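You operate a simulated robot arm through the tools that you are given. There is no shell and no other tool. Be economical: measure what you need, move in short steps, check, and stop when the job is done.

Carry out the task below with a simulated two-armed robot. There is one attempt and no reset: what you move stays moved.

TASK
Put one of the short bolts from the steel tray on the slats ahead of the leading scooter. Pick up the orange manual with one hand, pass it to the other hand and put it in the tub of the leading scooter. Stack the small carton marked "cores" from the bench top before the label rolls on top of the small carton labelled "caps". Take the orange cup on the bench top before the keyboard and put it away on the free end of the kit table. Put the black key that says "27" from the bench top before the label rolls on the bottom tray of the hanging shelf behind the bench. Put the white card on the floorboard of the following scooter. Open the small printer drawer, put the grey card holder in the inside of the small printer drawer and shut the drawer again. Any order will do.

The check looks at the end state, three seconds after you hand in, the way a careful person would. Anything else that was tipped, shoved, dropped, spilled or broken makes it a failure. A push-on lid holds only when it is set on centred and level and pressed home; a screw cap is set on level and turned clockwise until tight.

THE ROBOT
Two 7-joint arms with fingered hands on one trunk, on a base that drives. Base frame: it is fixed to the floor where the robot stands at the start and does not move with it; the origin is under the middle of the robot, x ahead of it, y to its left, z up. Readings come in cm, degrees, newtons and seconds.
The left shoulder is at the start at [7, 21.4, 86.4], the right one opposite. With the tool pointing down near the work surface each hand reaches from about 14 to 62 cm from the robot's upright axis, wherever it stands, measured 20 degrees to its own side. Places, roughly: black key [250, 25, 100]; bottom tray of the hanging shelf behind the bench  [402, -70, 96]; floorboard of the following scooter [90, -70, 80]; free end of the kit table [-260, 560, 90]; grey card holder (6x5x4 cm) [250, 180, 100]; inside of the small printer drawer [250, 150, 20]; orange cup (7x7x7 cm) [230, 100, 100]; orange manual [225, 25, 50]; short bolt (2x2x4 cm) [50, -20, 40]; slats ahead of the leading scooter [80, 240, 40]; small carton [250, 0, 100]; small printer drawer [240, 150, 20]; tub of the leading scooter [90, 90, 100]; white card [250, -50, 100]. Payload 3.3 kg a hand.
Tool frame (each hand has its own): the origin (TCP) lies between the finger pads and is the grasp point; the fingertips stand 2.6 cm ahead of it; z points along the fingers, y is the line along which they close. Largest opening 13.2 cm; the body of the gripper starts 7.3 cm behind the TCP. The gripper is a hand of 2 fingers: y runs from the thumb to the fingers, the wrist lies at [0, 0, -22.4] in the tool frame.
Orientation is that of the tool frame in the base frame, as a unit quaternion [w, x, y, z]. With the fingers straight down and closing along the base's y, the tool's x points along the base's -x, its y along +y and its z along -z.

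THE INTERFACE
- The arms move only by the tool arm_command. It takes "left_moves", "right_moves" or both (then of equal length, played together; a hand with none holds still); each is a list of rows, each an object (a shift or turn left out is 0) with "translation": the shift along the base's x, y, z in units of 400 mm (1.0 is 400 mm), a list of three; "dr": the turn, a rotation vector about the base's x, y, z in units of 180 degrees (1.0 is 180 degrees), a list of three. In form: [{"translation": [tx, ty, tz], "dr": [ax, ay, az]}, ...]. A call has 1 to 12 rows; each row is the pose to reach, as a shift and turn from the pose commanded when the call began. A call with a number of a shift or a turn outside -1 to 1 is refused whole. Rows are played at 5 a second. More than 5 cm and 8.6 degrees between two rows, and nothing of the call is played. A pose out of reach is approached as far as the arm can. The call stops where the force on the tool passes 40 N (or 10 N more than at its start, if that is more) or the arm is blocked; 0.2 s more then pass. In this call time passes only in rows, and 0.2 s behind the last. It gives the time, the measured TCP pose, the force on the tool (base axes), the opening and the grip force at its end, in the units of the frame above (readings bear some noise), with the torque about the TCP (base axes, N m) and any sound that the robot's microphone picked up.
- Cameras (640 x 400 px; columns grow to the right, rows downward): "scene" is now at [15.76, -3.06, 101.78]; the picture's right is [-0.40, -0.92, 0.00], its down [-0.70, 0.31, -0.65] and it looks along [0.59, -0.26, -0.76] (base axes); focal length 286 px, centre (320, 200). "left" rides on the left gripper at [-6.6, -0.3, -9.9] in its tool frame; the picture's right is [0.04, -1.00, 0.00], its down [0.83, 0.03, -0.55] and it looks along [0.55, 0.02, 0.83] (tool axes); focal length 261 px, centre (320, 200). "right" rides on the right gripper at [6.6, -0.3, -9.9] in its tool frame; the picture's right is [0.04, 1.00, 0.00], its down [-0.83, 0.03, -0.55] and it looks along [-0.55, 0.02, 0.83] (tool axes); focal length 261 px, centre (320, 200). There is no depth. A picture from a camera that has moved, and an enlarged one, comes with that camera's place and axes in the base frame and with its lens.
- snapshot(camera): a new picture of that camera. No time passes.
- raise_lower(by): slides the trunk up (or, below 0, down) by that many cm; the arms and the scene camera ride with it, the base frame stays. It gives what a move gives, with no picture.
- roll_base(legs): drives the robot by 1 to 6 legs, each [ahead, left, turn to the left] in cm, cm and degrees, along the robot's own axes; the way and the turn of a leg run together, so that a leg with both is an arc; at most 150 cm and 180 degrees a leg. The arms and the cameras ride along, it lands a little off, and it stops where it bumps. It gives what a move gives.
- move_fingers(finger1, thumb_bend, hand): sets how far each is bent, from 0 (flat) to 100 (curled in); at 30 the hand is open as for a grip, at 70 the pads meet at the TCP. One left out holds its place. A second passes; each finger stops where it meets its share of the squeeze, and holds until it gets a number again. It is the only way to open and close the hand. It gives what a move gives, with no picture; readings hold the bend of each and the force on the fingers (four entries, about 0 where the hand has none), thumb and palm.
- pan_tilt(pan, tilt): turns the head with the scene camera to pan (to the left, within 86 degrees either way) and tilt (down, from -29 to 69), counted from straight ahead of the robot. It gives what a move gives.
- zoom(camera, box): a new picture of the part [left, top, right, bottom] of that camera's present view, enlarged. No time passes.
- sign_off(): hands the job in; it is judged then, once.

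Work in short steps. Places have to be worked out from the pictures, the camera data and where the tool is seen: move nearer, look again, correct. Check each grasp and each placing, and mend what went wrong. You have 493 turns and 244 pictures in all, those below and enlarged ones among them. Open the grippers and draw the arms clear of the work before you hand the job in, unless the task says otherwise; then end with one line.

The tools are called after ">>>" as a command line: name --argument value ..., lists and objects as JSON in quotes. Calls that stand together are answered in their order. arm_command: Moves the arms, as the interface text tells. Its arguments: {"type":"object","properties":{"left_moves":{"type":"array","items":{"type":"object","properties":{"translation":{"type":"array","items":{"type":"number"}},"dr":{"type":"array","items":{"type":"number"}}}}},"right_moves":{"type":"array","items":{"type":"object","properties":{"translation":{"type":"array","items":{"type":"number"}},"dr":{"type":"array","items":{"type":"number"}}}}}},"required":[]} The other tools are called the same way: raise_lower (by) slides the trunk up or down; move_fingers (finger1, thumb_bend, hand) moves the fingers one by one; roll_base (legs) drives the base; pan_tilt (pan, tilt) turns the head that bears the scene camera; snapshot (camera) takes a picture; zoom (camera, box) takes an enlarged picture of a part of a camera's view; sign_off () hands the job in.

At the start:

```text
time_s: 0.0
left_position: [48.2, 7.35, 66.19]
left_ee_rot: [0.0, 0.0, 1.0, 0.0]
left_wrist_force: [0.5, 1.2, -0.4]
left_wrist_torque: [-0.01, 0.0, -0.04]
left_grip_width: 13.2
left_finger_force: 0.0
left_shape: jaw
left_bend: [30.0, 30.0]
left_finger forces: [0.1, 0.1, 0.1, 0.1, 0.0, 0.0]
right_position: [39.81, -40.21, 69.64]
right_ee_rot: [0.0, 0.001, 1.0, 0.0]
right_wrist_force: [0.2, -0.2, -0.2]
right_wrist_torque: [-0.03, -0.01, -0.02]
right_grip_width: 13.2
right_finger_force: 0.1
right_shape: jaw
right_bend: [30.0, 30.0]
right_finger forces: [0.0, 0.1, 0.0, 0.1, 0.1, 0.1]
trunk travel left (down, up): [-15.0, 61.1]
robot x, y, heading: [0.48, 0.37, 0.0]
head pan, tilt: [-23.8, 49.6]
```

scene: 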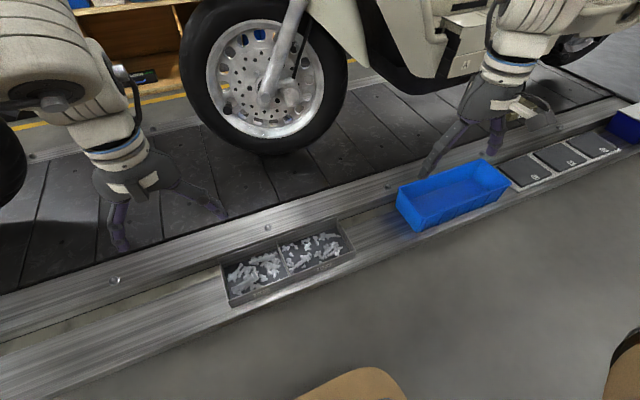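
right: 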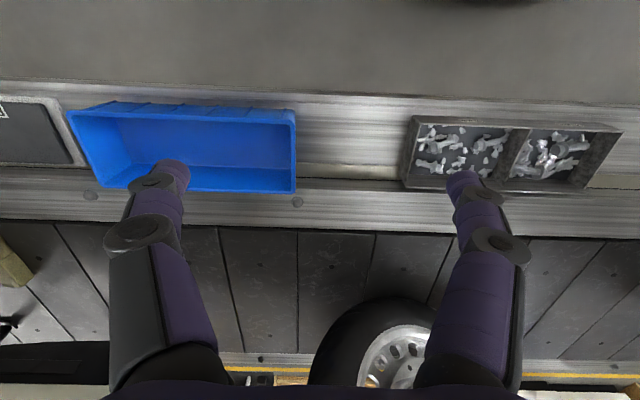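
left: 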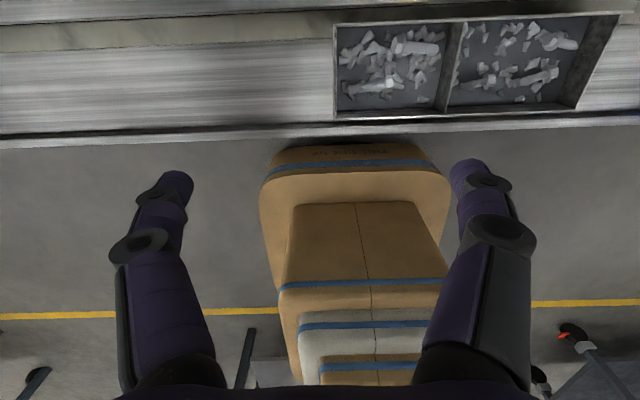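

I start by looking around with the head to understand the layout.

>>> pan_tilt --pan 0 --tilt 15

>>> snapshot --camera "scene"

>>> pan_tilt --pan 70 --tilt 15

>>> snapshot --camera "scene"

>>> pan_tilt --pan -70 --tilt 15

>>> snapshot --camera "scene"

```text
time_s: 1.0
left_position: [48.18, 7.36, 66.14]
left_ee_rot: [0.0, 0.0, 1.0, 0.0]
left_wrist_force: [-0.8, 1.0, -0.5]
left_wrist_torque: [0.0, 0.01, 0.0]
left_grip_width: 13.18
left_finger_force: 0.0
left_shape: jaw
left_bend: [30.0, 30.0]
left_finger forces: [0.0, 0.1, 0.0, 0.1, 0.1, 0.1]
right_position: [39.82, -40.08, 69.75]
right_ee_rot: [-0.001, 0.001, 1.0, 0.0]
right_wrist_force: [-0.3, 0.1, -0.3]
right_wrist_torque: [-0.01, 0.0, 0.02]
right_grip_width: 13.19
right_finger_force: 0.2
right_shape: jaw
right_bend: [30.0, 30.0]
right_finger forces: [0.0, 0.1, 0.1, 0.1, 0.1, 0.0]
trunk travel left (down, up): [-15.0, 61.1]
robot x, y, heading: [-0.1, -0.12, 0.2]
head pan, tilt: [0.0, 15.0]
```

```text
240 pictures are left
camera scene: at [18.02, 0.05, 107.09], right [0.0, -1.0, 0.0], down [-0.26, 0.0, -0.97], along [0.97, 0.0, -0.26], focal length 286 px, centre (320, 200)
```

scene: 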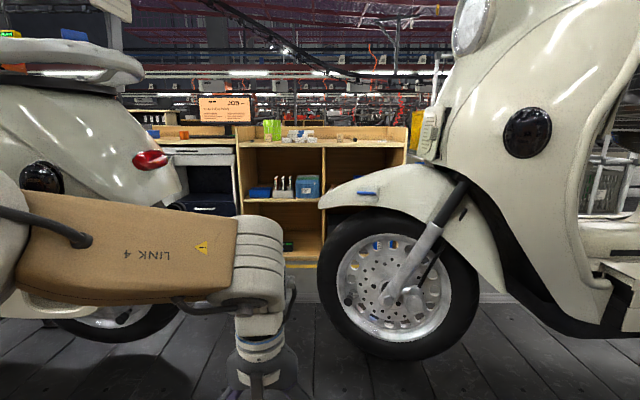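

```text
time_s: 2.4
left_position: [48.16, 7.57, 66.11]
left_ee_rot: [0.001, 0.0, 1.0, 0.0]
left_wrist_force: [0.3, 0.5, 0.3]
left_wrist_torque: [-0.01, -0.01, 0.01]
left_grip_width: 13.19
left_finger_force: 0.0
left_shape: jaw
left_bend: [30.0, 30.0]
left_finger forces: [0.1, 0.0, 0.1, 0.1, 0.0, 0.0]
right_position: [39.71, -40.12, 69.72]
right_ee_rot: [0.0, 0.0, 1.0, 0.0]
right_wrist_force: [0.4, -0.1, 0.3]
right_wrist_torque: [0.03, 0.0, -0.01]
right_grip_width: 13.21
right_finger_force: 0.1
right_shape: jaw
right_bend: [30.0, 30.0]
right_finger forces: [0.0, 0.0, 0.0, 0.0, 0.0, 0.0]
trunk travel left (down, up): [-15.0, 61.1]
robot x, y, heading: [0.13, -0.05, 0.0]
head pan, tilt: [70.0, 15.0]
```

```text
239 pictures are left
camera scene: at [11.88, 8.83, 107.1], right [0.94, -0.34, 0.0], down [-0.09, -0.24, -0.97], along [0.33, 0.91, -0.26], focal length 286 px, centre (320, 200)
```

scene: 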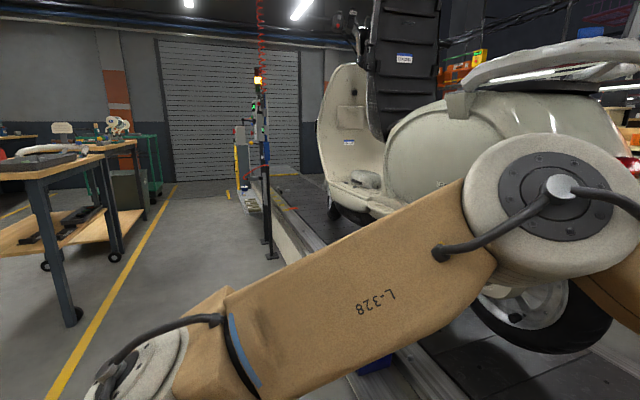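

```text
time_s: 4.6
left_position: [48.07, 7.48, 66.17]
left_ee_rot: [0.001, 0.0, 1.0, 0.0]
left_wrist_force: [-0.1, -0.8, 0.8]
left_wrist_torque: [-0.02, 0.02, 0.02]
left_grip_width: 13.21
left_finger_force: 0.1
left_shape: jaw
left_bend: [30.0, 30.0]
left_finger forces: [0.0, 0.0, 0.0, 0.1, 0.0, 0.0]
right_position: [39.78, -40.16, 69.68]
right_ee_rot: [0.0, 0.0, 1.0, 0.0]
right_wrist_force: [-0.1, -0.5, -0.8]
right_wrist_torque: [-0.01, 0.01, 0.02]
right_grip_width: 13.16
right_finger_force: 0.1
right_shape: jaw
right_bend: [30.0, 30.0]
right_finger forces: [0.0, 0.1, 0.0, 0.1, 0.1, 0.0]
trunk travel left (down, up): [-15.0, 61.1]
robot x, y, heading: [0.22, 0.13, 0.1]
head pan, tilt: [-70.0, 15.0]
```

```text
238 pictures are left
camera scene: at [11.88, -8.72, 107.1], right [-0.94, -0.34, 0.0], down [-0.09, 0.24, -0.97], along [0.33, -0.91, -0.26], focal length 286 px, centre (320, 200)
```

scene: 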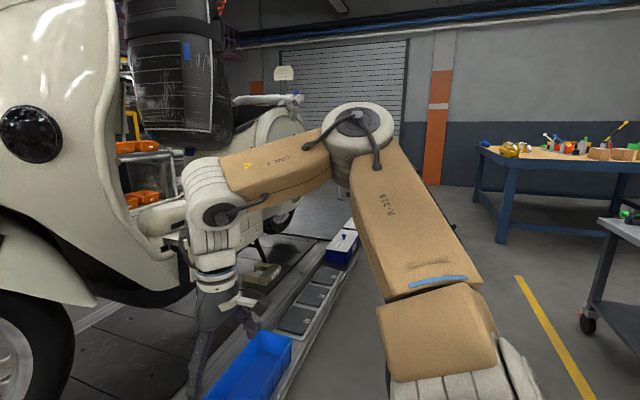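

Tray is around [48,-9]. I zoom in to see which compartment holds short bolts.

>>> pan_tilt --pan -10 --tilt 62

>>> zoom --camera "left" --box '[320, 0, 640, 200]'

>>> snapshot --camera "scene"

```text
time_s: 5.9
left_position: [48.17, 7.31, 66.15]
left_ee_rot: [0.0, 0.0, 1.0, -0.001]
left_wrist_force: [-0.2, 0.4, -0.3]
left_wrist_torque: [-0.02, -0.04, 0.0]
left_grip_width: 13.21
left_finger_force: 0.0
left_shape: jaw
left_bend: [30.0, 30.0]
left_finger forces: [0.0, 0.0, 0.0, 0.0, 0.1, 0.1]
right_position: [39.75, -40.29, 69.69]
right_ee_rot: [0.0, -0.001, 1.0, 0.0]
right_wrist_force: [0.6, 0.4, -0.6]
right_wrist_torque: [0.0, 0.03, -0.02]
right_grip_width: 13.2
right_finger_force: 0.1
right_shape: jaw
right_bend: [30.0, 30.0]
right_finger forces: [0.0, 0.0, 0.0, 0.0, 0.1, 0.1]
trunk travel left (down, up): [-15.0, 61.1]
robot x, y, heading: [0.21, 0.21, 0.4]
head pan, tilt: [-10.0, 62.0]
```

```text
2.00 times, centred on (480, 100) of left
camera zoom: at [54.67, 7.23, 75.75], right [-0.04, -1.0, 0.0], down [-0.83, 0.03, 0.55], along [-0.55, 0.02, -0.83], focal length 521 px, centre (0, 400)
```

zoom: 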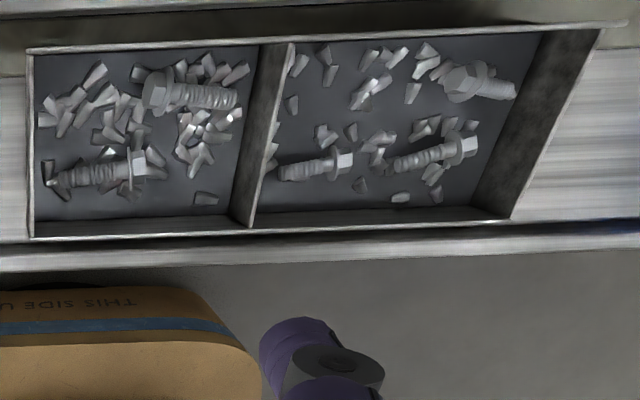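

```text
236 pictures are left
camera scene: at [15.02, -1.06, 100.25], right [-0.17, -0.98, 0.0], down [-0.87, 0.15, -0.47], along [0.46, -0.08, -0.88], focal length 286 px, centre (320, 200)
```

scene: 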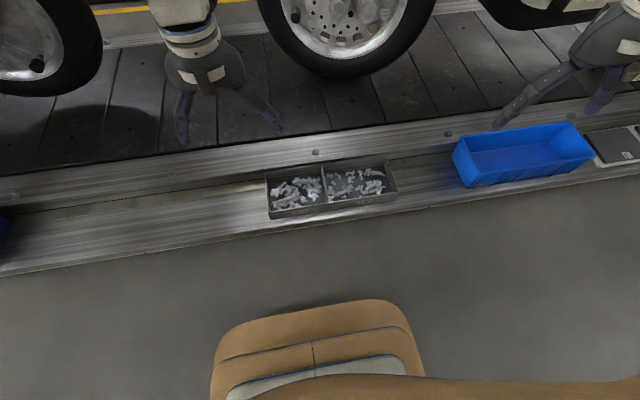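

I bring the left hand above the tray for a closer look at the bolts.

>>> arm_command --left_moves '[{"translation": [-0.02, -0.11, 0]}, {"translation": [-0.04, -0.22, 0]}, {"translation": [-0.06, -0.33, 0]}, {"translation": [-0.08, -0.41, 0]}]'

>>> snapshot --camera "left"

```text
time_s: 6.8
left_position: [47.83, 1.2, 67.42]
left_ee_rot: [-0.005, -0.067, 0.997, -0.034]
left_wrist_force: [0.2, 1.0, -0.1]
left_wrist_torque: [-0.02, -0.02, 0.01]
left_grip_width: 13.22
left_finger_force: 0.0
left_shape: jaw
left_bend: [30.0, 30.0]
left_finger forces: [0.0, 0.0, 0.1, 0.0, 0.1, 0.0]
left hand out of reach, approached as far as the arm can: row 3, 4
right_position: [39.89, -40.06, 69.73]
right_ee_rot: [-0.001, 0.0, 1.0, 0.0]
right_wrist_force: [0.4, -0.8, 0.1]
right_wrist_torque: [0.0, 0.01, 0.0]
right_grip_width: 13.19
right_finger_force: 0.1
right_shape: jaw
right_bend: [30.0, 30.0]
right_finger forces: [0.0, 0.1, 0.0, 0.1, 0.0, 0.0]
trunk travel left (down, up): [-15.0, 61.1]
robot x, y, heading: [0.21, 0.08, 0.1]
head pan, tilt: [-10.0, 62.0]
stopped in row 4 (left hand): the arm was blocked; the commanded pose is now the measured one
```

```text
235 pictures are left
camera left: at [54.4, 2.47, 77.03], right [0.1, -0.99, 0.07], down [-0.83, -0.04, 0.56], along [-0.55, -0.11, -0.82], focal length 261 px, centre (320, 200)
```

left: 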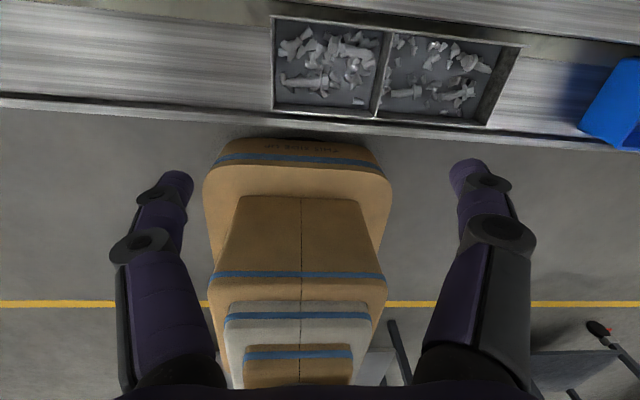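

The left arm cannot cross over; I drive right 28 cm so the tray is on its own side, then straighten the hand.

>>> roll_base --legs '[[0, -28, 0]]'

>>> arm_command --left_moves '[{"translation": [-0.02, 0.04, 0], "dr": [0.0216, 0, -0.0427]}, {"translation": [-0.06, 0.07, 0], "dr": [0.0216, 0, -0.0427]}]'

>>> snapshot --camera "left"

```text
time_s: 8.8
left_position: [47.81, -27.66, 67.33]
left_ee_rot: [-0.006, -0.068, 0.997, -0.033]
left_wrist_force: [-0.3, 0.0, 0.1]
left_wrist_torque: [0.0, -0.02, 0.04]
left_grip_width: 13.19
left_finger_force: 0.0
left_shape: jaw
left_bend: [30.0, 30.0]
left_finger forces: [0.1, 0.0, 0.0, 0.1, 0.0, 0.1]
right_position: [39.9, -68.99, 69.68]
right_ee_rot: [0.0, 0.0, 1.0, 0.0]
right_wrist_force: [-0.1, 0.5, -0.4]
right_wrist_torque: [-0.03, 0.0, -0.03]
right_grip_width: 13.19
right_finger_force: 0.1
right_shape: jaw
right_bend: [30.0, 30.0]
right_finger forces: [0.1, 0.0, 0.0, 0.1, 0.1, 0.1]
trunk travel left (down, up): [-15.0, 61.1]
robot x, y, heading: [0.2, -28.64, 0.3]
head pan, tilt: [-10.0, 62.0]
```

```text
time_s: 9.4
left_position: [45.25, -24.98, 67.22]
left_ee_rot: [-0.006, -0.001, 1.0, 0.002]
left_wrist_force: [-0.1, 0.0, 0.1]
left_wrist_torque: [0.0, -0.02, 0.0]
left_grip_width: 13.18
left_finger_force: 0.1
left_shape: jaw
left_bend: [30.0, 30.0]
left_finger forces: [0.1, 0.0, 0.0, 0.0, 0.0, 0.0]
right_position: [39.78, -68.87, 69.71]
right_ee_rot: [-0.001, -0.001, 1.0, -0.001]
right_wrist_force: [0.0, -0.1, 0.1]
right_wrist_torque: [0.06, -0.01, -0.01]
right_grip_width: 13.19
right_finger_force: 0.0
right_shape: jaw
right_bend: [30.0, 30.0]
right_finger forces: [0.1, 0.0, 0.0, 0.0, 0.0, 0.0]
trunk travel left (down, up): [-15.0, 61.1]
robot x, y, heading: [-0.01, -28.9, 0.0]
head pan, tilt: [-10.0, 62.0]
```

```text
234 pictures are left
camera left: at [51.94, -25.23, 76.93], right [-0.04, -1.0, 0.0], down [-0.83, 0.03, 0.56], along [-0.56, 0.03, -0.83], focal length 261 px, centre (320, 200)
```

left: 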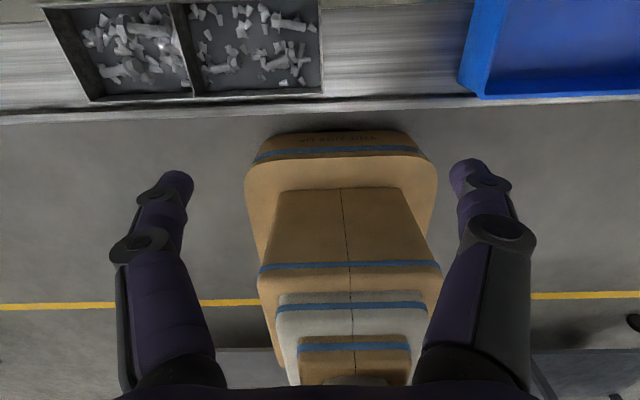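

Tray centre about [50,-8]. I move the left hand over it, a bit beyond so its camera sees it well.

>>> arm_command --left_moves '[{"translation": [0.06, 0.1, 0]}, {"translation": [0.12, 0.2, 0]}, {"translation": [0.18, 0.31, -0.03]}, {"translation": [0.22, 0.42, -0.06]}]'

>>> zoom --camera "left" --box '[160, 0, 480, 200]'

```text
refused: row 3 steps farther than a row can; nothing moved
```

```text
2.00 times, centred on (320, 100) of left
camera zoom: at [51.94, -25.23, 76.93], right [-0.04, -1.0, 0.0], down [-0.83, 0.03, 0.56], along [-0.56, 0.03, -0.83], focal length 521 px, centre (320, 400)
```

zoom: 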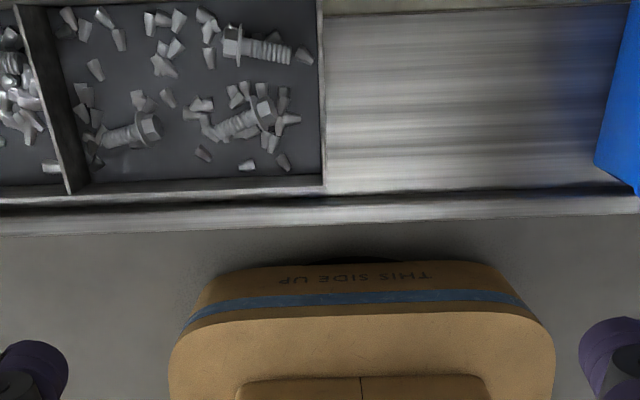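

Steps must be ≤0.125 in norm; I split finer.

>>> arm_command --left_moves '[{"translation": [0.05, 0.09, 0]}, {"translation": [0.1, 0.18, 0]}, {"translation": [0.15, 0.26, -0.02]}, {"translation": [0.19, 0.34, -0.05]}, {"translation": [0.22, 0.42, -0.08]}]'

>>> zoom --camera "left" --box '[160, 0, 480, 200]'

```text
time_s: 10.6
left_position: [54.23, -8.21, 64.39]
left_ee_rot: [-0.006, -0.001, 1.0, 0.001]
left_wrist_force: [-0.4, -0.7, 0.2]
left_wrist_torque: [-0.02, 0.02, 0.0]
left_grip_width: 13.18
left_finger_force: 0.1
left_shape: jaw
left_bend: [30.0, 30.0]
left_finger forces: [0.1, 0.0, 0.0, 0.1, 0.1, 0.0]
right_position: [39.85, -68.98, 69.88]
right_ee_rot: [0.0, -0.001, 1.0, 0.0]
right_wrist_force: [0.6, 0.2, 0.4]
right_wrist_torque: [0.0, -0.02, -0.01]
right_grip_width: 13.15
right_finger_force: 0.1
right_shape: jaw
right_bend: [30.0, 30.0]
right_finger forces: [0.0, 0.0, 0.0, 0.1, 0.0, 0.1]
trunk travel left (down, up): [-15.0, 61.1]
robot x, y, heading: [0.37, -28.83, 0.2]
head pan, tilt: [-10.0, 62.0]
```

```text
2.00 times, centred on (320, 100) of left
camera zoom: at [60.85, -8.42, 73.91], right [-0.04, -1.0, 0.0], down [-0.83, 0.03, 0.56], along [-0.56, 0.02, -0.83], focal length 521 px, centre (320, 400)
```

zoom: 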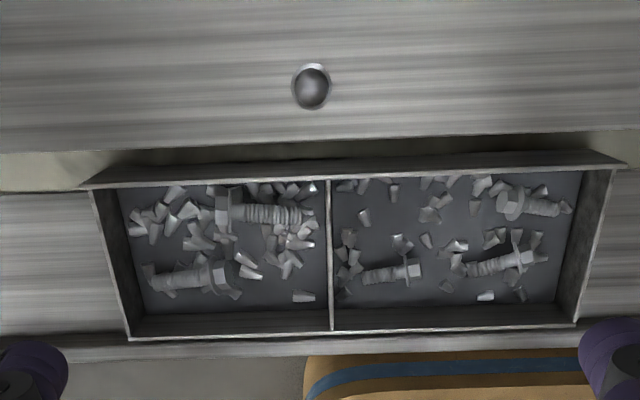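

The right compartment holds the short bolts; I target the one near the divider at about [47.7,-13]. I lower the trunk and turn the left hand 90° so it closes along x.

>>> raise_lower --by -10

>>> arm_command --left_moves '[{"dr": [0, 0, -0.045], "translation": [-0.02, -0.01, 0]}, {"dr": [0, 0, -0.09], "translation": [-0.04, -0.02, 0]}, {"dr": [0, 0, -0.135], "translation": [-0.06, -0.03, 0]}, {"dr": [0, 0, -0.18], "translation": [-0.08, -0.04, 0]}, {"dr": [0, 0, -0.225], "translation": [-0.1, -0.05, 0]}, {"dr": [0, 0, -0.27], "translation": [-0.12, -0.06, 0]}, {"dr": [0, 0, -0.315], "translation": [-0.13, -0.08, 0]}, {"dr": [0, 0, -0.36], "translation": [-0.14, -0.1, 0]}, {"dr": [0, 0, -0.405], "translation": [-0.15, -0.11, 0]}, {"dr": [0, 0, -0.45], "translation": [-0.16, -0.12, 0]}, {"dr": [0, 0, -0.495], "translation": [-0.17, -0.12, 0]}]'

>>> snapshot --camera "left"

```text
time_s: 11.9
left_position: [54.26, -8.06, 54.24]
left_ee_rot: [-0.005, -0.002, 1.0, 0.002]
left_wrist_force: [-0.5, 0.2, 0.5]
left_wrist_torque: [0.0, -0.01, 0.02]
left_grip_width: 13.18
left_finger_force: 0.0
left_shape: jaw
left_bend: [30.0, 30.0]
left_finger forces: [0.1, 0.0, 0.0, 0.0, 0.0, 0.1]
right_position: [39.88, -68.94, 59.84]
right_ee_rot: [0.001, 0.0, 1.0, 0.0]
right_wrist_force: [-0.6, 0.2, 0.1]
right_wrist_torque: [0.01, 0.02, 0.02]
right_grip_width: 13.19
right_finger_force: 0.1
right_shape: jaw
right_bend: [30.0, 30.0]
right_finger forces: [0.0, 0.0, 0.0, 0.0, 0.1, 0.1]
trunk travel left (down, up): [-5.0, 71.1]
robot x, y, heading: [0.32, -28.62, -0.0]
head pan, tilt: [-10.0, 62.0]
```

```text
time_s: 14.3
left_position: [47.08, -13.23, 54.23]
left_ee_rot: [-0.002, 0.699, 0.715, 0.005]
left_wrist_force: [0.8, 0.8, -0.5]
left_wrist_torque: [0.02, -0.01, 0.02]
left_grip_width: 13.2
left_finger_force: 0.1
left_shape: jaw
left_bend: [30.0, 30.0]
left_finger forces: [0.1, 0.0, 0.0, 0.1, 0.1, 0.1]
left hand out of reach, approached as far as the arm can: row 11
right_position: [39.91, -68.94, 59.71]
right_ee_rot: [0.0, -0.001, 1.0, 0.0]
right_wrist_force: [-0.6, 0.0, -0.8]
right_wrist_torque: [0.0, -0.01, 0.03]
right_grip_width: 13.21
right_finger_force: 0.1
right_shape: jaw
right_bend: [30.0, 30.0]
right_finger forces: [0.1, 0.0, 0.0, 0.1, 0.0, 0.0]
trunk travel left (down, up): [-5.0, 71.1]
robot x, y, heading: [0.02, -28.89, 0.3]
head pan, tilt: [-10.0, 62.0]
```

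```text
231 pictures are left
camera left: at [46.93, -19.85, 63.82], right [-1.0, 0.02, 0.0], down [0.01, 0.83, 0.56], along [0.01, 0.56, -0.83], focal length 261 px, centre (320, 200)
```

left: 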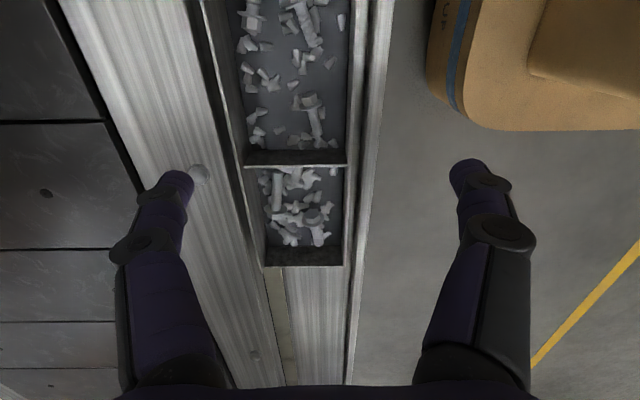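

Triangulation gives the bolt at about [48,-12.9,39.6]. I part-close the left fingers to ~3.3 cm and descend part way.

>>> move_fingers --hand "left" --finger1 60 --thumb_bend 60

>>> arm_command --left_moves '[{"translation": [0.025, 0.005, -0.1]}, {"translation": [0.025, 0.005, -0.18]}]'

>>> snapshot --camera "left"

```text
time_s: 15.3
left_position: [47.06, -13.29, 54.24]
left_ee_rot: [-0.003, 0.699, 0.715, 0.005]
left_wrist_force: [0.1, 0.5, 0.3]
left_wrist_torque: [-0.03, 0.01, 0.0]
left_grip_width: 3.37
left_finger_force: 0.1
left_shape: fingers
left_bend: [60.0, 60.0]
left_finger forces: [0.1, 0.0, 0.1, 0.0, 0.0, 0.0]
right_position: [39.82, -68.88, 59.6]
right_ee_rot: [0.0, -0.001, 1.0, 0.0]
right_wrist_force: [0.6, 0.4, 0.1]
right_wrist_torque: [0.0, -0.02, -0.03]
right_grip_width: 13.21
right_finger_force: 0.0
right_shape: jaw
right_bend: [30.0, 30.0]
right_finger forces: [0.0, 0.0, 0.0, 0.1, 0.1, 0.0]
trunk travel left (down, up): [-5.0, 71.1]
robot x, y, heading: [-0.04, -28.95, 0.1]
head pan, tilt: [-10.0, 62.0]
```

```text
time_s: 15.9
left_position: [47.12, -14.06, 47.08]
left_ee_rot: [-0.003, 0.699, 0.715, 0.006]
left_wrist_force: [-0.8, -1.0, 1.0]
left_wrist_torque: [-0.05, 0.02, 0.01]
left_grip_width: 3.37
left_finger_force: 0.1
left_shape: fingers
left_bend: [60.0, 60.0]
left_finger forces: [0.0, 0.0, 0.0, 0.1, 0.0, 0.0]
left hand out of reach, approached as far as the arm can: row 1, 2
right_position: [39.96, -68.97, 59.76]
right_ee_rot: [0.0, -0.001, 1.0, 0.001]
right_wrist_force: [-0.2, -0.3, 0.2]
right_wrist_torque: [-0.05, -0.03, 0.03]
right_grip_width: 13.18
right_finger_force: 0.1
right_shape: jaw
right_bend: [30.0, 30.0]
right_finger forces: [0.0, 0.1, 0.0, 0.0, 0.0, 0.1]
trunk travel left (down, up): [-5.0, 71.1]
robot x, y, heading: [-0.13, -29.14, 0.0]
head pan, tilt: [-10.0, 62.0]
```

```text
230 pictures are left
camera left: at [46.87, -20.63, 56.69], right [-1.0, 0.02, 0.0], down [0.01, 0.83, 0.56], along [0.01, 0.56, -0.83], focal length 261 px, centre (320, 200)
```

left: 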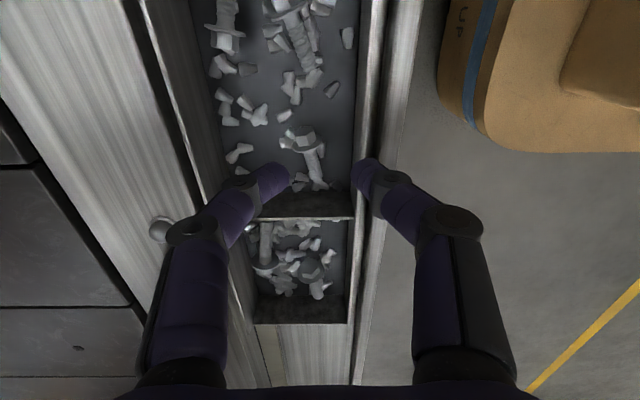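

The arm is at a limit about 1 cm short; I nudge the base forward and left slightly.

>>> roll_base --legs '[[1.5, 1.5, 0]]'

>>> snapshot --camera "left"

```text
time_s: 16.7
left_position: [48.57, -12.52, 47.1]
left_ee_rot: [-0.003, 0.699, 0.715, 0.006]
left_wrist_force: [0.4, 0.5, 0.0]
left_wrist_torque: [-0.01, -0.05, 0.0]
left_grip_width: 3.35
left_finger_force: 0.1
left_shape: fingers
left_bend: [60.0, 60.0]
left_finger forces: [0.0, 0.1, 0.0, 0.0, 0.0, 0.0]
right_position: [41.39, -67.39, 59.67]
right_ee_rot: [0.0, -0.001, 1.0, 0.0]
right_wrist_force: [-0.4, 0.3, -0.1]
right_wrist_torque: [-0.04, -0.02, 0.01]
right_grip_width: 13.2
right_finger_force: 0.1
right_shape: jaw
right_bend: [30.0, 30.0]
right_finger forces: [0.1, 0.1, 0.0, 0.0, 0.0, 0.0]
trunk travel left (down, up): [-5.0, 71.1]
robot x, y, heading: [1.65, -27.04, 0.0]
head pan, tilt: [-10.0, 62.0]
```

```text
229 pictures are left
camera left: at [48.39, -19.15, 56.72], right [-1.0, 0.02, 0.0], down [0.01, 0.83, 0.56], along [0.01, 0.56, -0.83], focal length 261 px, centre (320, 200)
```

left: 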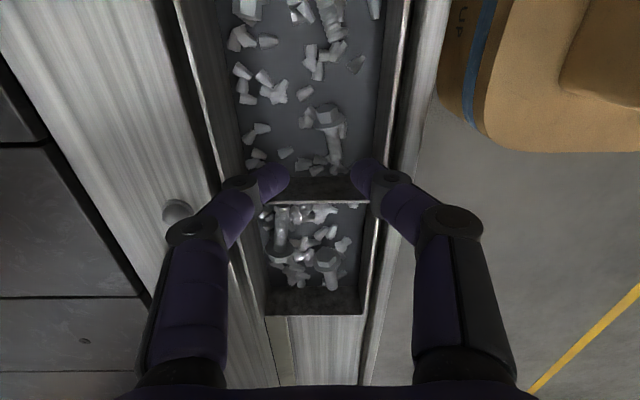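

Bolt shaft at about [47.8,-12.3]; I descend onto it to z≈41.7.

>>> arm_command --left_moves '[{"translation": [-0.016, 0.005, -0.05]}, {"translation": [-0.016, 0.005, -0.1]}, {"translation": [-0.016, 0.005, -0.135]}]'

>>> snapshot --camera "left"

```text
time_s: 17.5
left_position: [47.57, -12.62, 41.83]
left_ee_rot: [-0.001, 0.698, 0.716, 0.008]
left_wrist_force: [9.9, 0.7, 10.1]
left_wrist_torque: [0.01, 0.25, -0.02]
left_grip_width: 2.43
left_finger_force: 7.2
left_shape: fingers
left_bend: [60.0, 63.0]
left_finger forces: [1.5, 0.0, 0.1, 0.0, 12.4, 0.0]
left hand out of reach, approached as far as the arm can: row 3
right_position: [41.44, -67.49, 59.72]
right_ee_rot: [0.0, -0.001, 1.0, 0.0]
right_wrist_force: [0.5, -0.6, -0.4]
right_wrist_torque: [0.01, 0.01, 0.01]
right_grip_width: 13.15
right_finger_force: 0.1
right_shape: jaw
right_bend: [30.0, 30.0]
right_finger forces: [0.0, 0.1, 0.1, 0.0, 0.0, 0.0]
trunk travel left (down, up): [-5.0, 71.1]
robot x, y, heading: [1.6, -27.54, 0.0]
head pan, tilt: [-10.0, 62.0]
```

```text
228 pictures are left
camera left: at [47.37, -19.24, 51.56], right [-1.0, 0.01, -0.01], down [0.01, 0.83, 0.56], along [0.02, 0.56, -0.83], focal length 261 px, centre (320, 200)
```

left: 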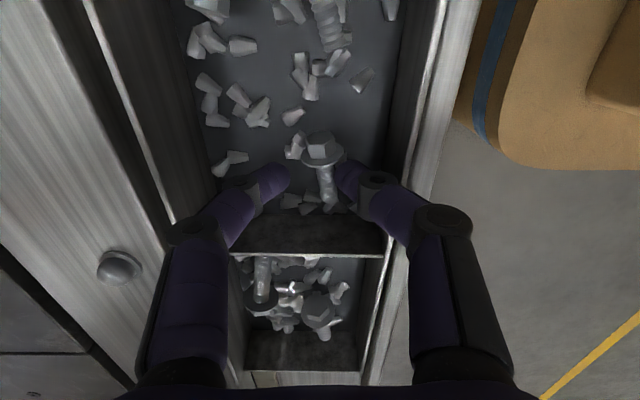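

The thumb is pressing on the tray's near wall; I lift slightly and shift +x, then close.

>>> arm_command --left_moves '[{"translation": [0.012, 0.0, 0.01]}, {"translation": [0.015, 0.0, 0.005]}]'

>>> move_fingers --hand "left" --finger1 70 --thumb_bend 70

>>> snapshot --camera "left"

```text
time_s: 18.1
left_position: [47.7, -12.92, 42.02]
left_ee_rot: [-0.004, 0.698, 0.716, 0.008]
left_wrist_force: [2.0, 0.7, 0.8]
left_wrist_torque: [0.0, 0.08, -0.01]
left_grip_width: 3.04
left_finger_force: 1.2
left_shape: fingers
left_bend: [60.0, 61.0]
left_finger forces: [0.0, 0.1, 0.1, 0.1, 2.7, 0.0]
left hand out of reach, approached as far as the arm can: row 2
right_position: [41.3, -67.45, 59.69]
right_ee_rot: [0.0, -0.001, 1.0, 0.0]
right_wrist_force: [0.9, -0.7, -0.9]
right_wrist_torque: [-0.02, -0.05, -0.01]
right_grip_width: 13.21
right_finger_force: 0.0
right_shape: jaw
right_bend: [30.0, 30.0]
right_finger forces: [0.0, 0.1, 0.1, 0.0, 0.0, 0.1]
trunk travel left (down, up): [-5.0, 71.1]
robot x, y, heading: [1.45, -27.27, 0.1]
head pan, tilt: [-10.0, 62.0]
```

```text
time_s: 19.1
left_position: [47.84, -12.85, 42.07]
left_ee_rot: [-0.002, 0.698, 0.716, 0.007]
left_wrist_force: [0.8, 0.8, 0.4]
left_wrist_torque: [-0.03, -0.04, -0.04]
left_grip_width: 0.53
left_finger_force: 0.9
left_shape: fingers
left_bend: [69.0, 69.0]
left_finger forces: [0.6, 0.0, 0.0, 0.1, 0.8, 0.1]
right_position: [41.4, -67.39, 59.77]
right_ee_rot: [0.0, -0.001, 1.0, 0.0]
right_wrist_force: [-0.8, -0.8, -0.3]
right_wrist_torque: [-0.01, 0.04, -0.03]
right_grip_width: 13.19
right_finger_force: 0.0
right_shape: jaw
right_bend: [30.0, 30.0]
right_finger forces: [0.1, 0.0, 0.0, 0.1, 0.0, 0.1]
trunk travel left (down, up): [-5.0, 71.1]
robot x, y, heading: [1.5, -27.32, 0.3]
head pan, tilt: [-10.0, 62.0]
```

```text
227 pictures are left
camera left: at [47.64, -19.52, 51.74], right [-1.0, 0.02, -0.01], down [0.01, 0.83, 0.56], along [0.01, 0.56, -0.83], focal length 261 px, centre (320, 200)
```

left: 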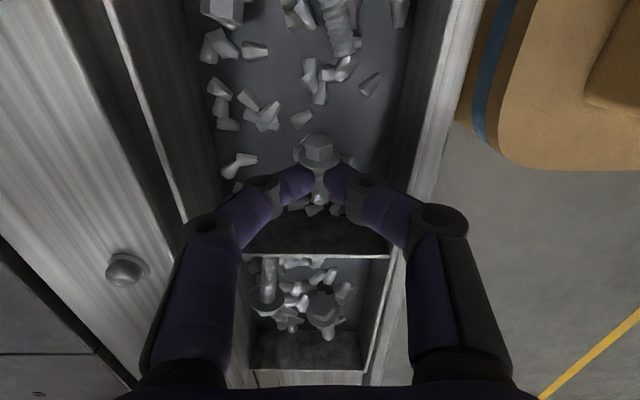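

Both pads meet the bolt near its shaft; I squeeze harder and lift.

>>> move_fingers --hand "left" --finger1 85 --thumb_bend 85

>>> arm_command --left_moves '[{"translation": [0, 0, 0.06]}, {"translation": [0, 0, 0.15]}, {"translation": [0, 0, 0.25]}]'

>>> snapshot --camera "left"

```text
time_s: 20.1
left_position: [47.84, -12.91, 42.15]
left_ee_rot: [-0.002, 0.697, 0.717, 0.007]
left_wrist_force: [-0.3, 0.7, 0.0]
left_wrist_torque: [0.0, 0.01, -0.02]
left_grip_width: 0.01
left_finger_force: 17.3
left_shape: fingers
left_bend: [77.0, 76.0]
left_finger forces: [16.9, 0.0, 0.0, 0.0, 18.1, 0.1]
right_position: [41.4, -67.48, 59.74]
right_ee_rot: [0.0, -0.001, 1.0, 0.0]
right_wrist_force: [-1.0, 0.6, -0.7]
right_wrist_torque: [-0.02, 0.04, 0.01]
right_grip_width: 13.19
right_finger_force: 0.0
right_shape: jaw
right_bend: [30.0, 30.0]
right_finger forces: [0.0, 0.0, 0.1, 0.0, 0.1, 0.0]
trunk travel left (down, up): [-5.0, 71.1]
robot x, y, heading: [1.63, -27.29, -0.1]
head pan, tilt: [-10.0, 62.0]
```

```text
time_s: 20.9
left_position: [48.1, -12.69, 52.21]
left_ee_rot: [-0.004, 0.699, 0.715, 0.005]
left_wrist_force: [-0.3, -0.4, 0.3]
left_wrist_torque: [0.0, -0.01, -0.02]
left_grip_width: 0.01
left_finger_force: 17.7
left_shape: fingers
left_bend: [77.0, 76.0]
left_finger forces: [17.3, 0.0, 0.0, 0.1, 18.4, 0.1]
right_position: [41.45, -67.52, 59.7]
right_ee_rot: [0.0, 0.001, 1.0, 0.0]
right_wrist_force: [0.2, -0.7, 0.1]
right_wrist_torque: [-0.02, 0.02, 0.01]
right_grip_width: 13.2
right_finger_force: 0.0
right_shape: jaw
right_bend: [30.0, 30.0]
right_finger forces: [0.1, 0.0, 0.0, 0.1, 0.0, 0.0]
trunk travel left (down, up): [-5.0, 71.1]
robot x, y, heading: [1.43, -27.16, 0.0]
head pan, tilt: [-10.0, 62.0]
```

```text
226 pictures are left
camera left: at [47.83, -19.41, 61.79], right [-1.0, 0.02, 0.0], down [0.01, 0.83, 0.56], along [0.01, 0.56, -0.83], focal length 261 px, centre (320, 200)
```

left: 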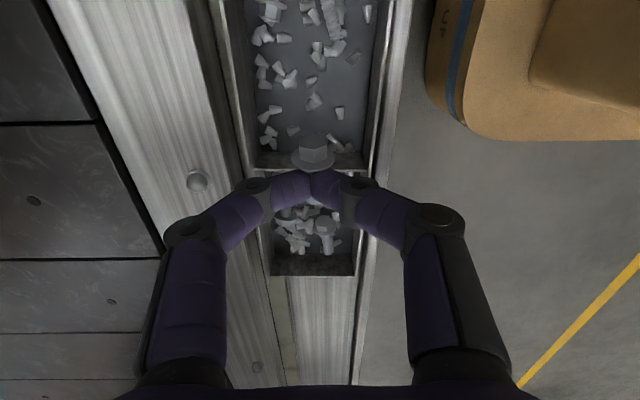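

The bolt is held (head moved with the fingers). I raise the trunk, retract the hands a little and look left before driving along the line.

>>> raise_lower --by 10

>>> pan_tilt --pan 80 --tilt 30

>>> snapshot --camera "scene"

```text
time_s: 22.3
left_position: [47.79, -13.07, 62.77]
left_ee_rot: [0.004, 0.698, 0.716, 0.013]
left_wrist_force: [-0.1, 0.3, -0.6]
left_wrist_torque: [-0.03, -0.01, -0.01]
left_grip_width: 0.0
left_finger_force: 18.1
left_shape: fingers
left_bend: [77.0, 76.0]
left_finger forces: [17.4, 0.0, 0.0, 0.0, 18.5, 0.0]
right_position: [41.39, -67.47, 69.66]
right_ee_rot: [-0.001, -0.001, 1.0, 0.0]
right_wrist_force: [-0.9, 0.0, 0.9]
right_wrist_torque: [-0.02, 0.01, 0.02]
right_grip_width: 13.17
right_finger_force: 0.0
right_shape: jaw
right_bend: [30.0, 30.0]
right_finger forces: [0.1, 0.0, 0.0, 0.0, 0.1, 0.1]
trunk travel left (down, up): [-15.0, 61.1]
robot x, y, heading: [1.58, -27.44, 0.2]
head pan, tilt: [-10.0, 62.0]
```

```text
time_s: 23.9
left_position: [47.81, -13.11, 62.79]
left_ee_rot: [0.004, 0.698, 0.716, 0.014]
left_wrist_force: [-0.3, 0.2, -0.5]
left_wrist_torque: [0.03, 0.01, -0.01]
left_grip_width: 0.02
left_finger_force: 18.1
left_shape: fingers
left_bend: [77.0, 76.0]
left_finger forces: [17.4, 0.0, 0.1, 0.1, 18.6, 0.0]
right_position: [41.47, -67.43, 69.75]
right_ee_rot: [0.001, -0.001, 1.0, -0.001]
right_wrist_force: [0.0, 0.1, 0.1]
right_wrist_torque: [-0.04, 0.0, -0.01]
right_grip_width: 13.2
right_finger_force: 0.1
right_shape: jaw
right_bend: [30.0, 30.0]
right_finger forces: [0.0, 0.0, 0.0, 0.1, 0.0, 0.0]
trunk travel left (down, up): [-15.0, 61.1]
robot x, y, heading: [1.36, -27.17, 0.1]
head pan, tilt: [80.0, 30.0]
```

```text
225 pictures are left
camera scene: at [11.8, -18.38, 104.68], right [0.98, -0.17, 0.0], down [-0.09, -0.49, -0.87], along [0.15, 0.85, -0.5], focal length 286 px, centre (320, 200)
```

scene: 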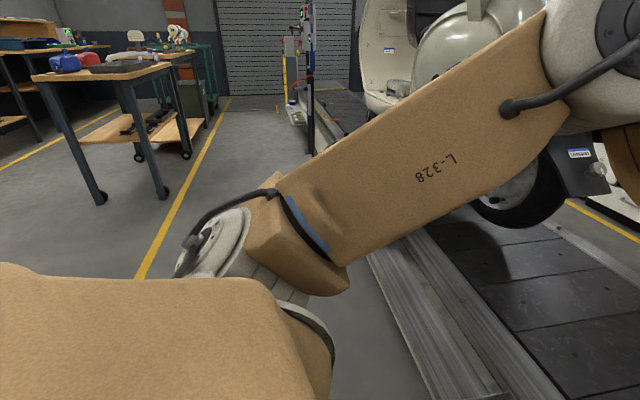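

There is a thin post near [46,230]. I back off 25 cm so the elbows clear the scooter, then drive left 150 cm and look.

>>> roll_base --legs '[[-25, 0, 0], [0, 130, 0]]'

>>> snapshot --camera "scene"

>>> pan_tilt --pan 40 --tilt 15

>>> snapshot --camera "scene"

```text
time_s: 31.9
left_position: [22.16, 117.69, 62.87]
left_ee_rot: [0.003, 0.698, 0.716, 0.012]
left_wrist_force: [0.4, 0.3, -1.1]
left_wrist_torque: [0.0, -0.01, 0.01]
left_grip_width: 0.01
left_finger_force: 17.8
left_shape: fingers
left_bend: [77.0, 76.0]
left_finger forces: [17.4, 0.0, 0.0, 0.0, 18.5, 0.1]
right_position: [15.71, 63.18, 69.77]
right_ee_rot: [0.0, 0.001, 1.0, 0.0]
right_wrist_force: [1.1, -0.1, -1.1]
right_wrist_torque: [0.0, 0.0, -0.04]
right_grip_width: 13.19
right_finger_force: 0.1
right_shape: jaw
right_bend: [30.0, 30.0]
right_finger forces: [0.1, 0.0, 0.1, 0.0, 0.0, 0.0]
trunk travel left (down, up): [-15.0, 61.1]
robot x, y, heading: [-23.8, 103.46, 0.1]
head pan, tilt: [80.0, 30.0]
```

```text
224 pictures are left
camera scene: at [-13.8, 112.34, 104.68], right [0.98, -0.17, 0.0], down [-0.09, -0.49, -0.87], along [0.15, 0.85, -0.5], focal length 286 px, centre (320, 200)
```

scene: 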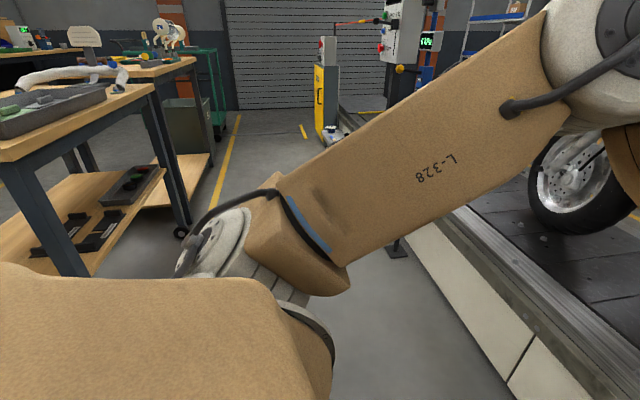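

```text
time_s: 33.0
left_position: [22.27, 117.61, 62.86]
left_ee_rot: [0.004, 0.698, 0.716, 0.013]
left_wrist_force: [0.3, 0.0, -1.0]
left_wrist_torque: [0.0, 0.02, 0.02]
left_grip_width: 0.01
left_finger_force: 18.6
left_shape: fingers
left_bend: [77.0, 76.0]
left_finger forces: [17.4, 0.1, 0.0, 0.0, 18.5, 0.0]
right_position: [15.93, 63.25, 69.68]
right_ee_rot: [0.0, 0.0, 1.0, 0.0]
right_wrist_force: [-0.7, -0.3, 0.4]
right_wrist_torque: [0.01, 0.01, 0.02]
right_grip_width: 13.18
right_finger_force: 0.0
right_shape: jaw
right_bend: [30.0, 30.0]
right_finger forces: [0.0, 0.0, 0.0, 0.1, 0.0, 0.0]
trunk travel left (down, up): [-15.0, 61.1]
robot x, y, heading: [-24.27, 103.32, 0.3]
head pan, tilt: [40.0, 15.0]
```

```text
223 pictures are left
camera scene: at [-8.22, 109.45, 107.1], right [0.64, -0.76, 0.0], down [-0.2, -0.17, -0.97], along [0.74, 0.62, -0.26], focal length 286 px, centre (320, 200)
```

scene: 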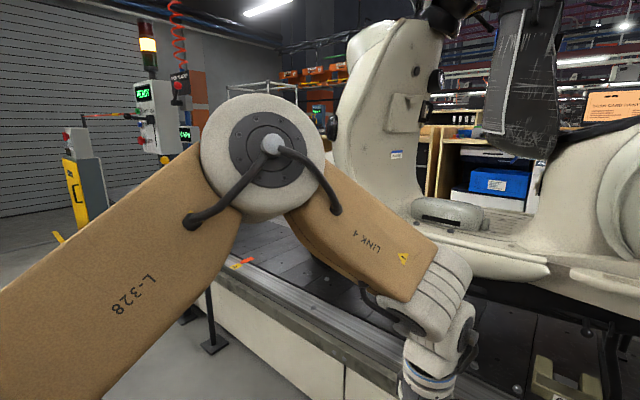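

I zoom toward the post and the front of the scooter to plan the approach.

>>> zoom --camera "scene" --box '[40, 40, 360, 360]'

>>> pan_tilt --pan 25 --tilt 25

>>> snapshot --camera "scene"

```text
1.25 times, centred on (200, 200) of scene
camera zoom: at [-8.22, 109.45, 107.1], right [0.64, -0.76, 0.0], down [-0.2, -0.17, -0.97], along [0.74, 0.62, -0.26], focal length 357 px, centre (470, 200)
```

zoom: 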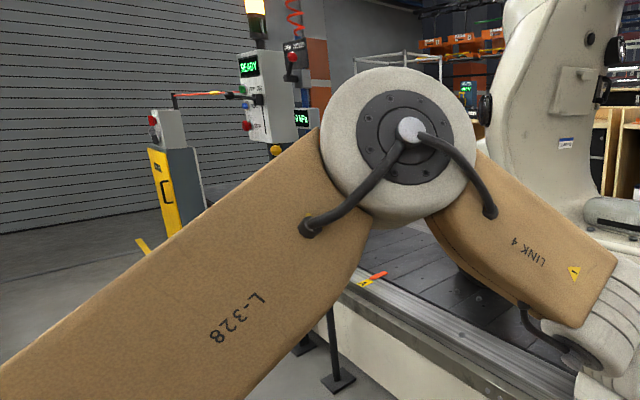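

```text
time_s: 33.8
left_position: [22.19, 117.58, 62.76]
left_ee_rot: [0.004, 0.698, 0.716, 0.012]
left_wrist_force: [-0.2, 0.3, -0.5]
left_wrist_torque: [-0.01, 0.0, 0.01]
left_grip_width: 0.02
left_finger_force: 18.6
left_shape: fingers
left_bend: [77.0, 76.0]
left_finger forces: [17.4, 0.0, 0.1, 0.0, 18.5, 0.1]
right_position: [15.9, 63.26, 69.72]
right_ee_rot: [-0.001, 0.0, 1.0, 0.0]
right_wrist_force: [-0.5, -0.6, -0.6]
right_wrist_torque: [-0.03, 0.01, 0.0]
right_grip_width: 13.2
right_finger_force: 0.1
right_shape: jaw
right_bend: [30.0, 30.0]
right_finger forces: [0.1, 0.0, 0.0, 0.0, 0.0, 0.0]
trunk travel left (down, up): [-15.0, 61.1]
robot x, y, heading: [-24.12, 103.16, 0.3]
head pan, tilt: [25.0, 25.0]
```

```text
221 pictures are left
camera scene: at [-7.02, 107.34, 105.48], right [0.42, -0.91, 0.0], down [-0.38, -0.18, -0.91], along [0.82, 0.38, -0.42], focal length 286 px, centre (320, 200)
```

scene: 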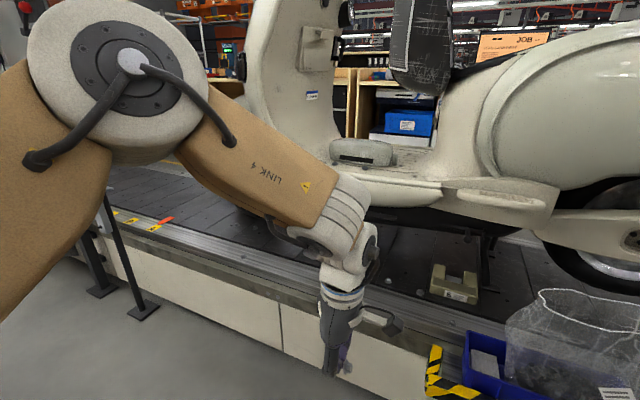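

I need a clear view past the arm: I drive left another 45 cm and look again.

>>> roll_base --legs '[[0, 45, 0]]'

>>> pan_tilt --pan 15 --tilt 20

>>> snapshot --camera "scene"

>>> pan_tilt --pan 65 --tilt 10

>>> snapshot --camera "scene"

```text
time_s: 36.5
left_position: [21.97, 162.71, 62.87]
left_ee_rot: [0.003, 0.696, 0.718, 0.013]
left_wrist_force: [-0.1, 0.7, -0.4]
left_wrist_torque: [0.01, -0.01, -0.01]
left_grip_width: 0.0
left_finger_force: 18.5
left_shape: fingers
left_bend: [77.0, 76.0]
left_finger forces: [17.4, 0.0, 0.0, 0.0, 18.5, 0.0]
right_position: [15.89, 108.15, 69.69]
right_ee_rot: [0.0, -0.003, 1.0, 0.0]
right_wrist_force: [0.1, -0.9, -0.6]
right_wrist_torque: [-0.01, 0.01, -0.03]
right_grip_width: 13.17
right_finger_force: 0.1
right_shape: jaw
right_bend: [30.0, 30.0]
right_finger forces: [0.1, 0.1, 0.0, 0.0, 0.1, 0.0]
trunk travel left (down, up): [-15.0, 61.1]
robot x, y, heading: [-24.52, 147.99, 0.2]
head pan, tilt: [25.0, 25.0]
```

```text
time_s: 37.2
left_position: [21.93, 162.73, 62.81]
left_ee_rot: [0.003, 0.695, 0.719, 0.013]
left_wrist_force: [0.1, -0.1, -0.3]
left_wrist_torque: [0.01, 0.02, 0.0]
left_grip_width: 0.0
left_finger_force: 17.9
left_shape: fingers
left_bend: [77.0, 76.0]
left_finger forces: [17.4, 0.0, 0.0, 0.0, 18.5, 0.0]
right_position: [15.9, 108.18, 69.75]
right_ee_rot: [0.0, -0.004, 1.0, 0.0]
right_wrist_force: [0.1, 0.3, 0.4]
right_wrist_torque: [-0.01, 0.0, 0.0]
right_grip_width: 13.18
right_finger_force: 0.0
right_shape: jaw
right_bend: [30.0, 30.0]
right_finger forces: [0.1, 0.0, 0.0, 0.1, 0.1, 0.1]
trunk travel left (down, up): [-15.0, 61.1]
robot x, y, heading: [-24.43, 148.1, 0.5]
head pan, tilt: [15.0, 20.0]
```

```text
220 pictures are left
camera scene: at [-6.6, 150.72, 106.28], right [0.27, -0.96, 0.0], down [-0.33, -0.09, -0.94], along [0.91, 0.25, -0.34], focal length 286 px, centre (320, 200)
```

scene: 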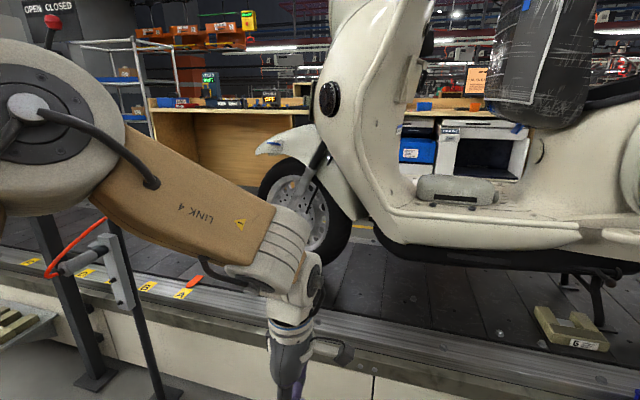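

```text
time_s: 38.4
left_position: [21.92, 162.83, 62.81]
left_ee_rot: [0.003, 0.695, 0.719, 0.012]
left_wrist_force: [0.5, -0.6, -0.9]
left_wrist_torque: [0.0, 0.02, 0.04]
left_grip_width: 0.0
left_finger_force: 17.8
left_shape: fingers
left_bend: [77.0, 76.0]
left_finger forces: [17.4, 0.1, 0.0, 0.0, 18.5, 0.0]
right_position: [15.87, 108.3, 69.81]
right_ee_rot: [0.0, -0.004, 1.0, 0.0]
right_wrist_force: [-0.6, -0.1, 0.2]
right_wrist_torque: [-0.01, 0.02, 0.02]
right_grip_width: 13.2
right_finger_force: 0.1
right_shape: jaw
right_bend: [30.0, 30.0]
right_finger forces: [0.0, 0.1, 0.0, 0.1, 0.0, 0.0]
trunk travel left (down, up): [-15.0, 61.1]
robot x, y, heading: [-24.09, 148.19, 0.4]
head pan, tilt: [65.0, 10.0]
```

```text
219 pictures are left
camera scene: at [-11.71, 156.69, 107.92], right [0.91, -0.42, 0.0], down [-0.07, -0.16, -0.98], along [0.41, 0.9, -0.17], focal length 286 px, centre (320, 200)
```

scene: 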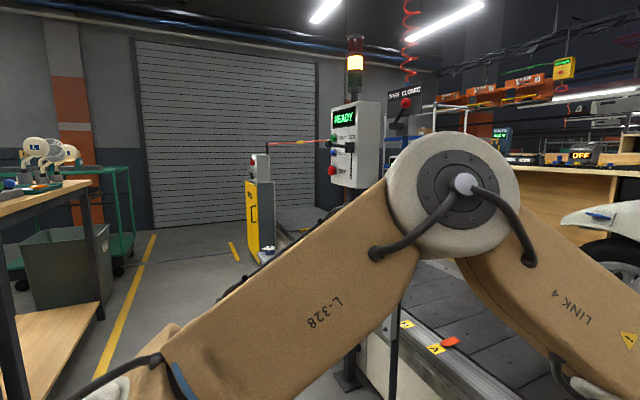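

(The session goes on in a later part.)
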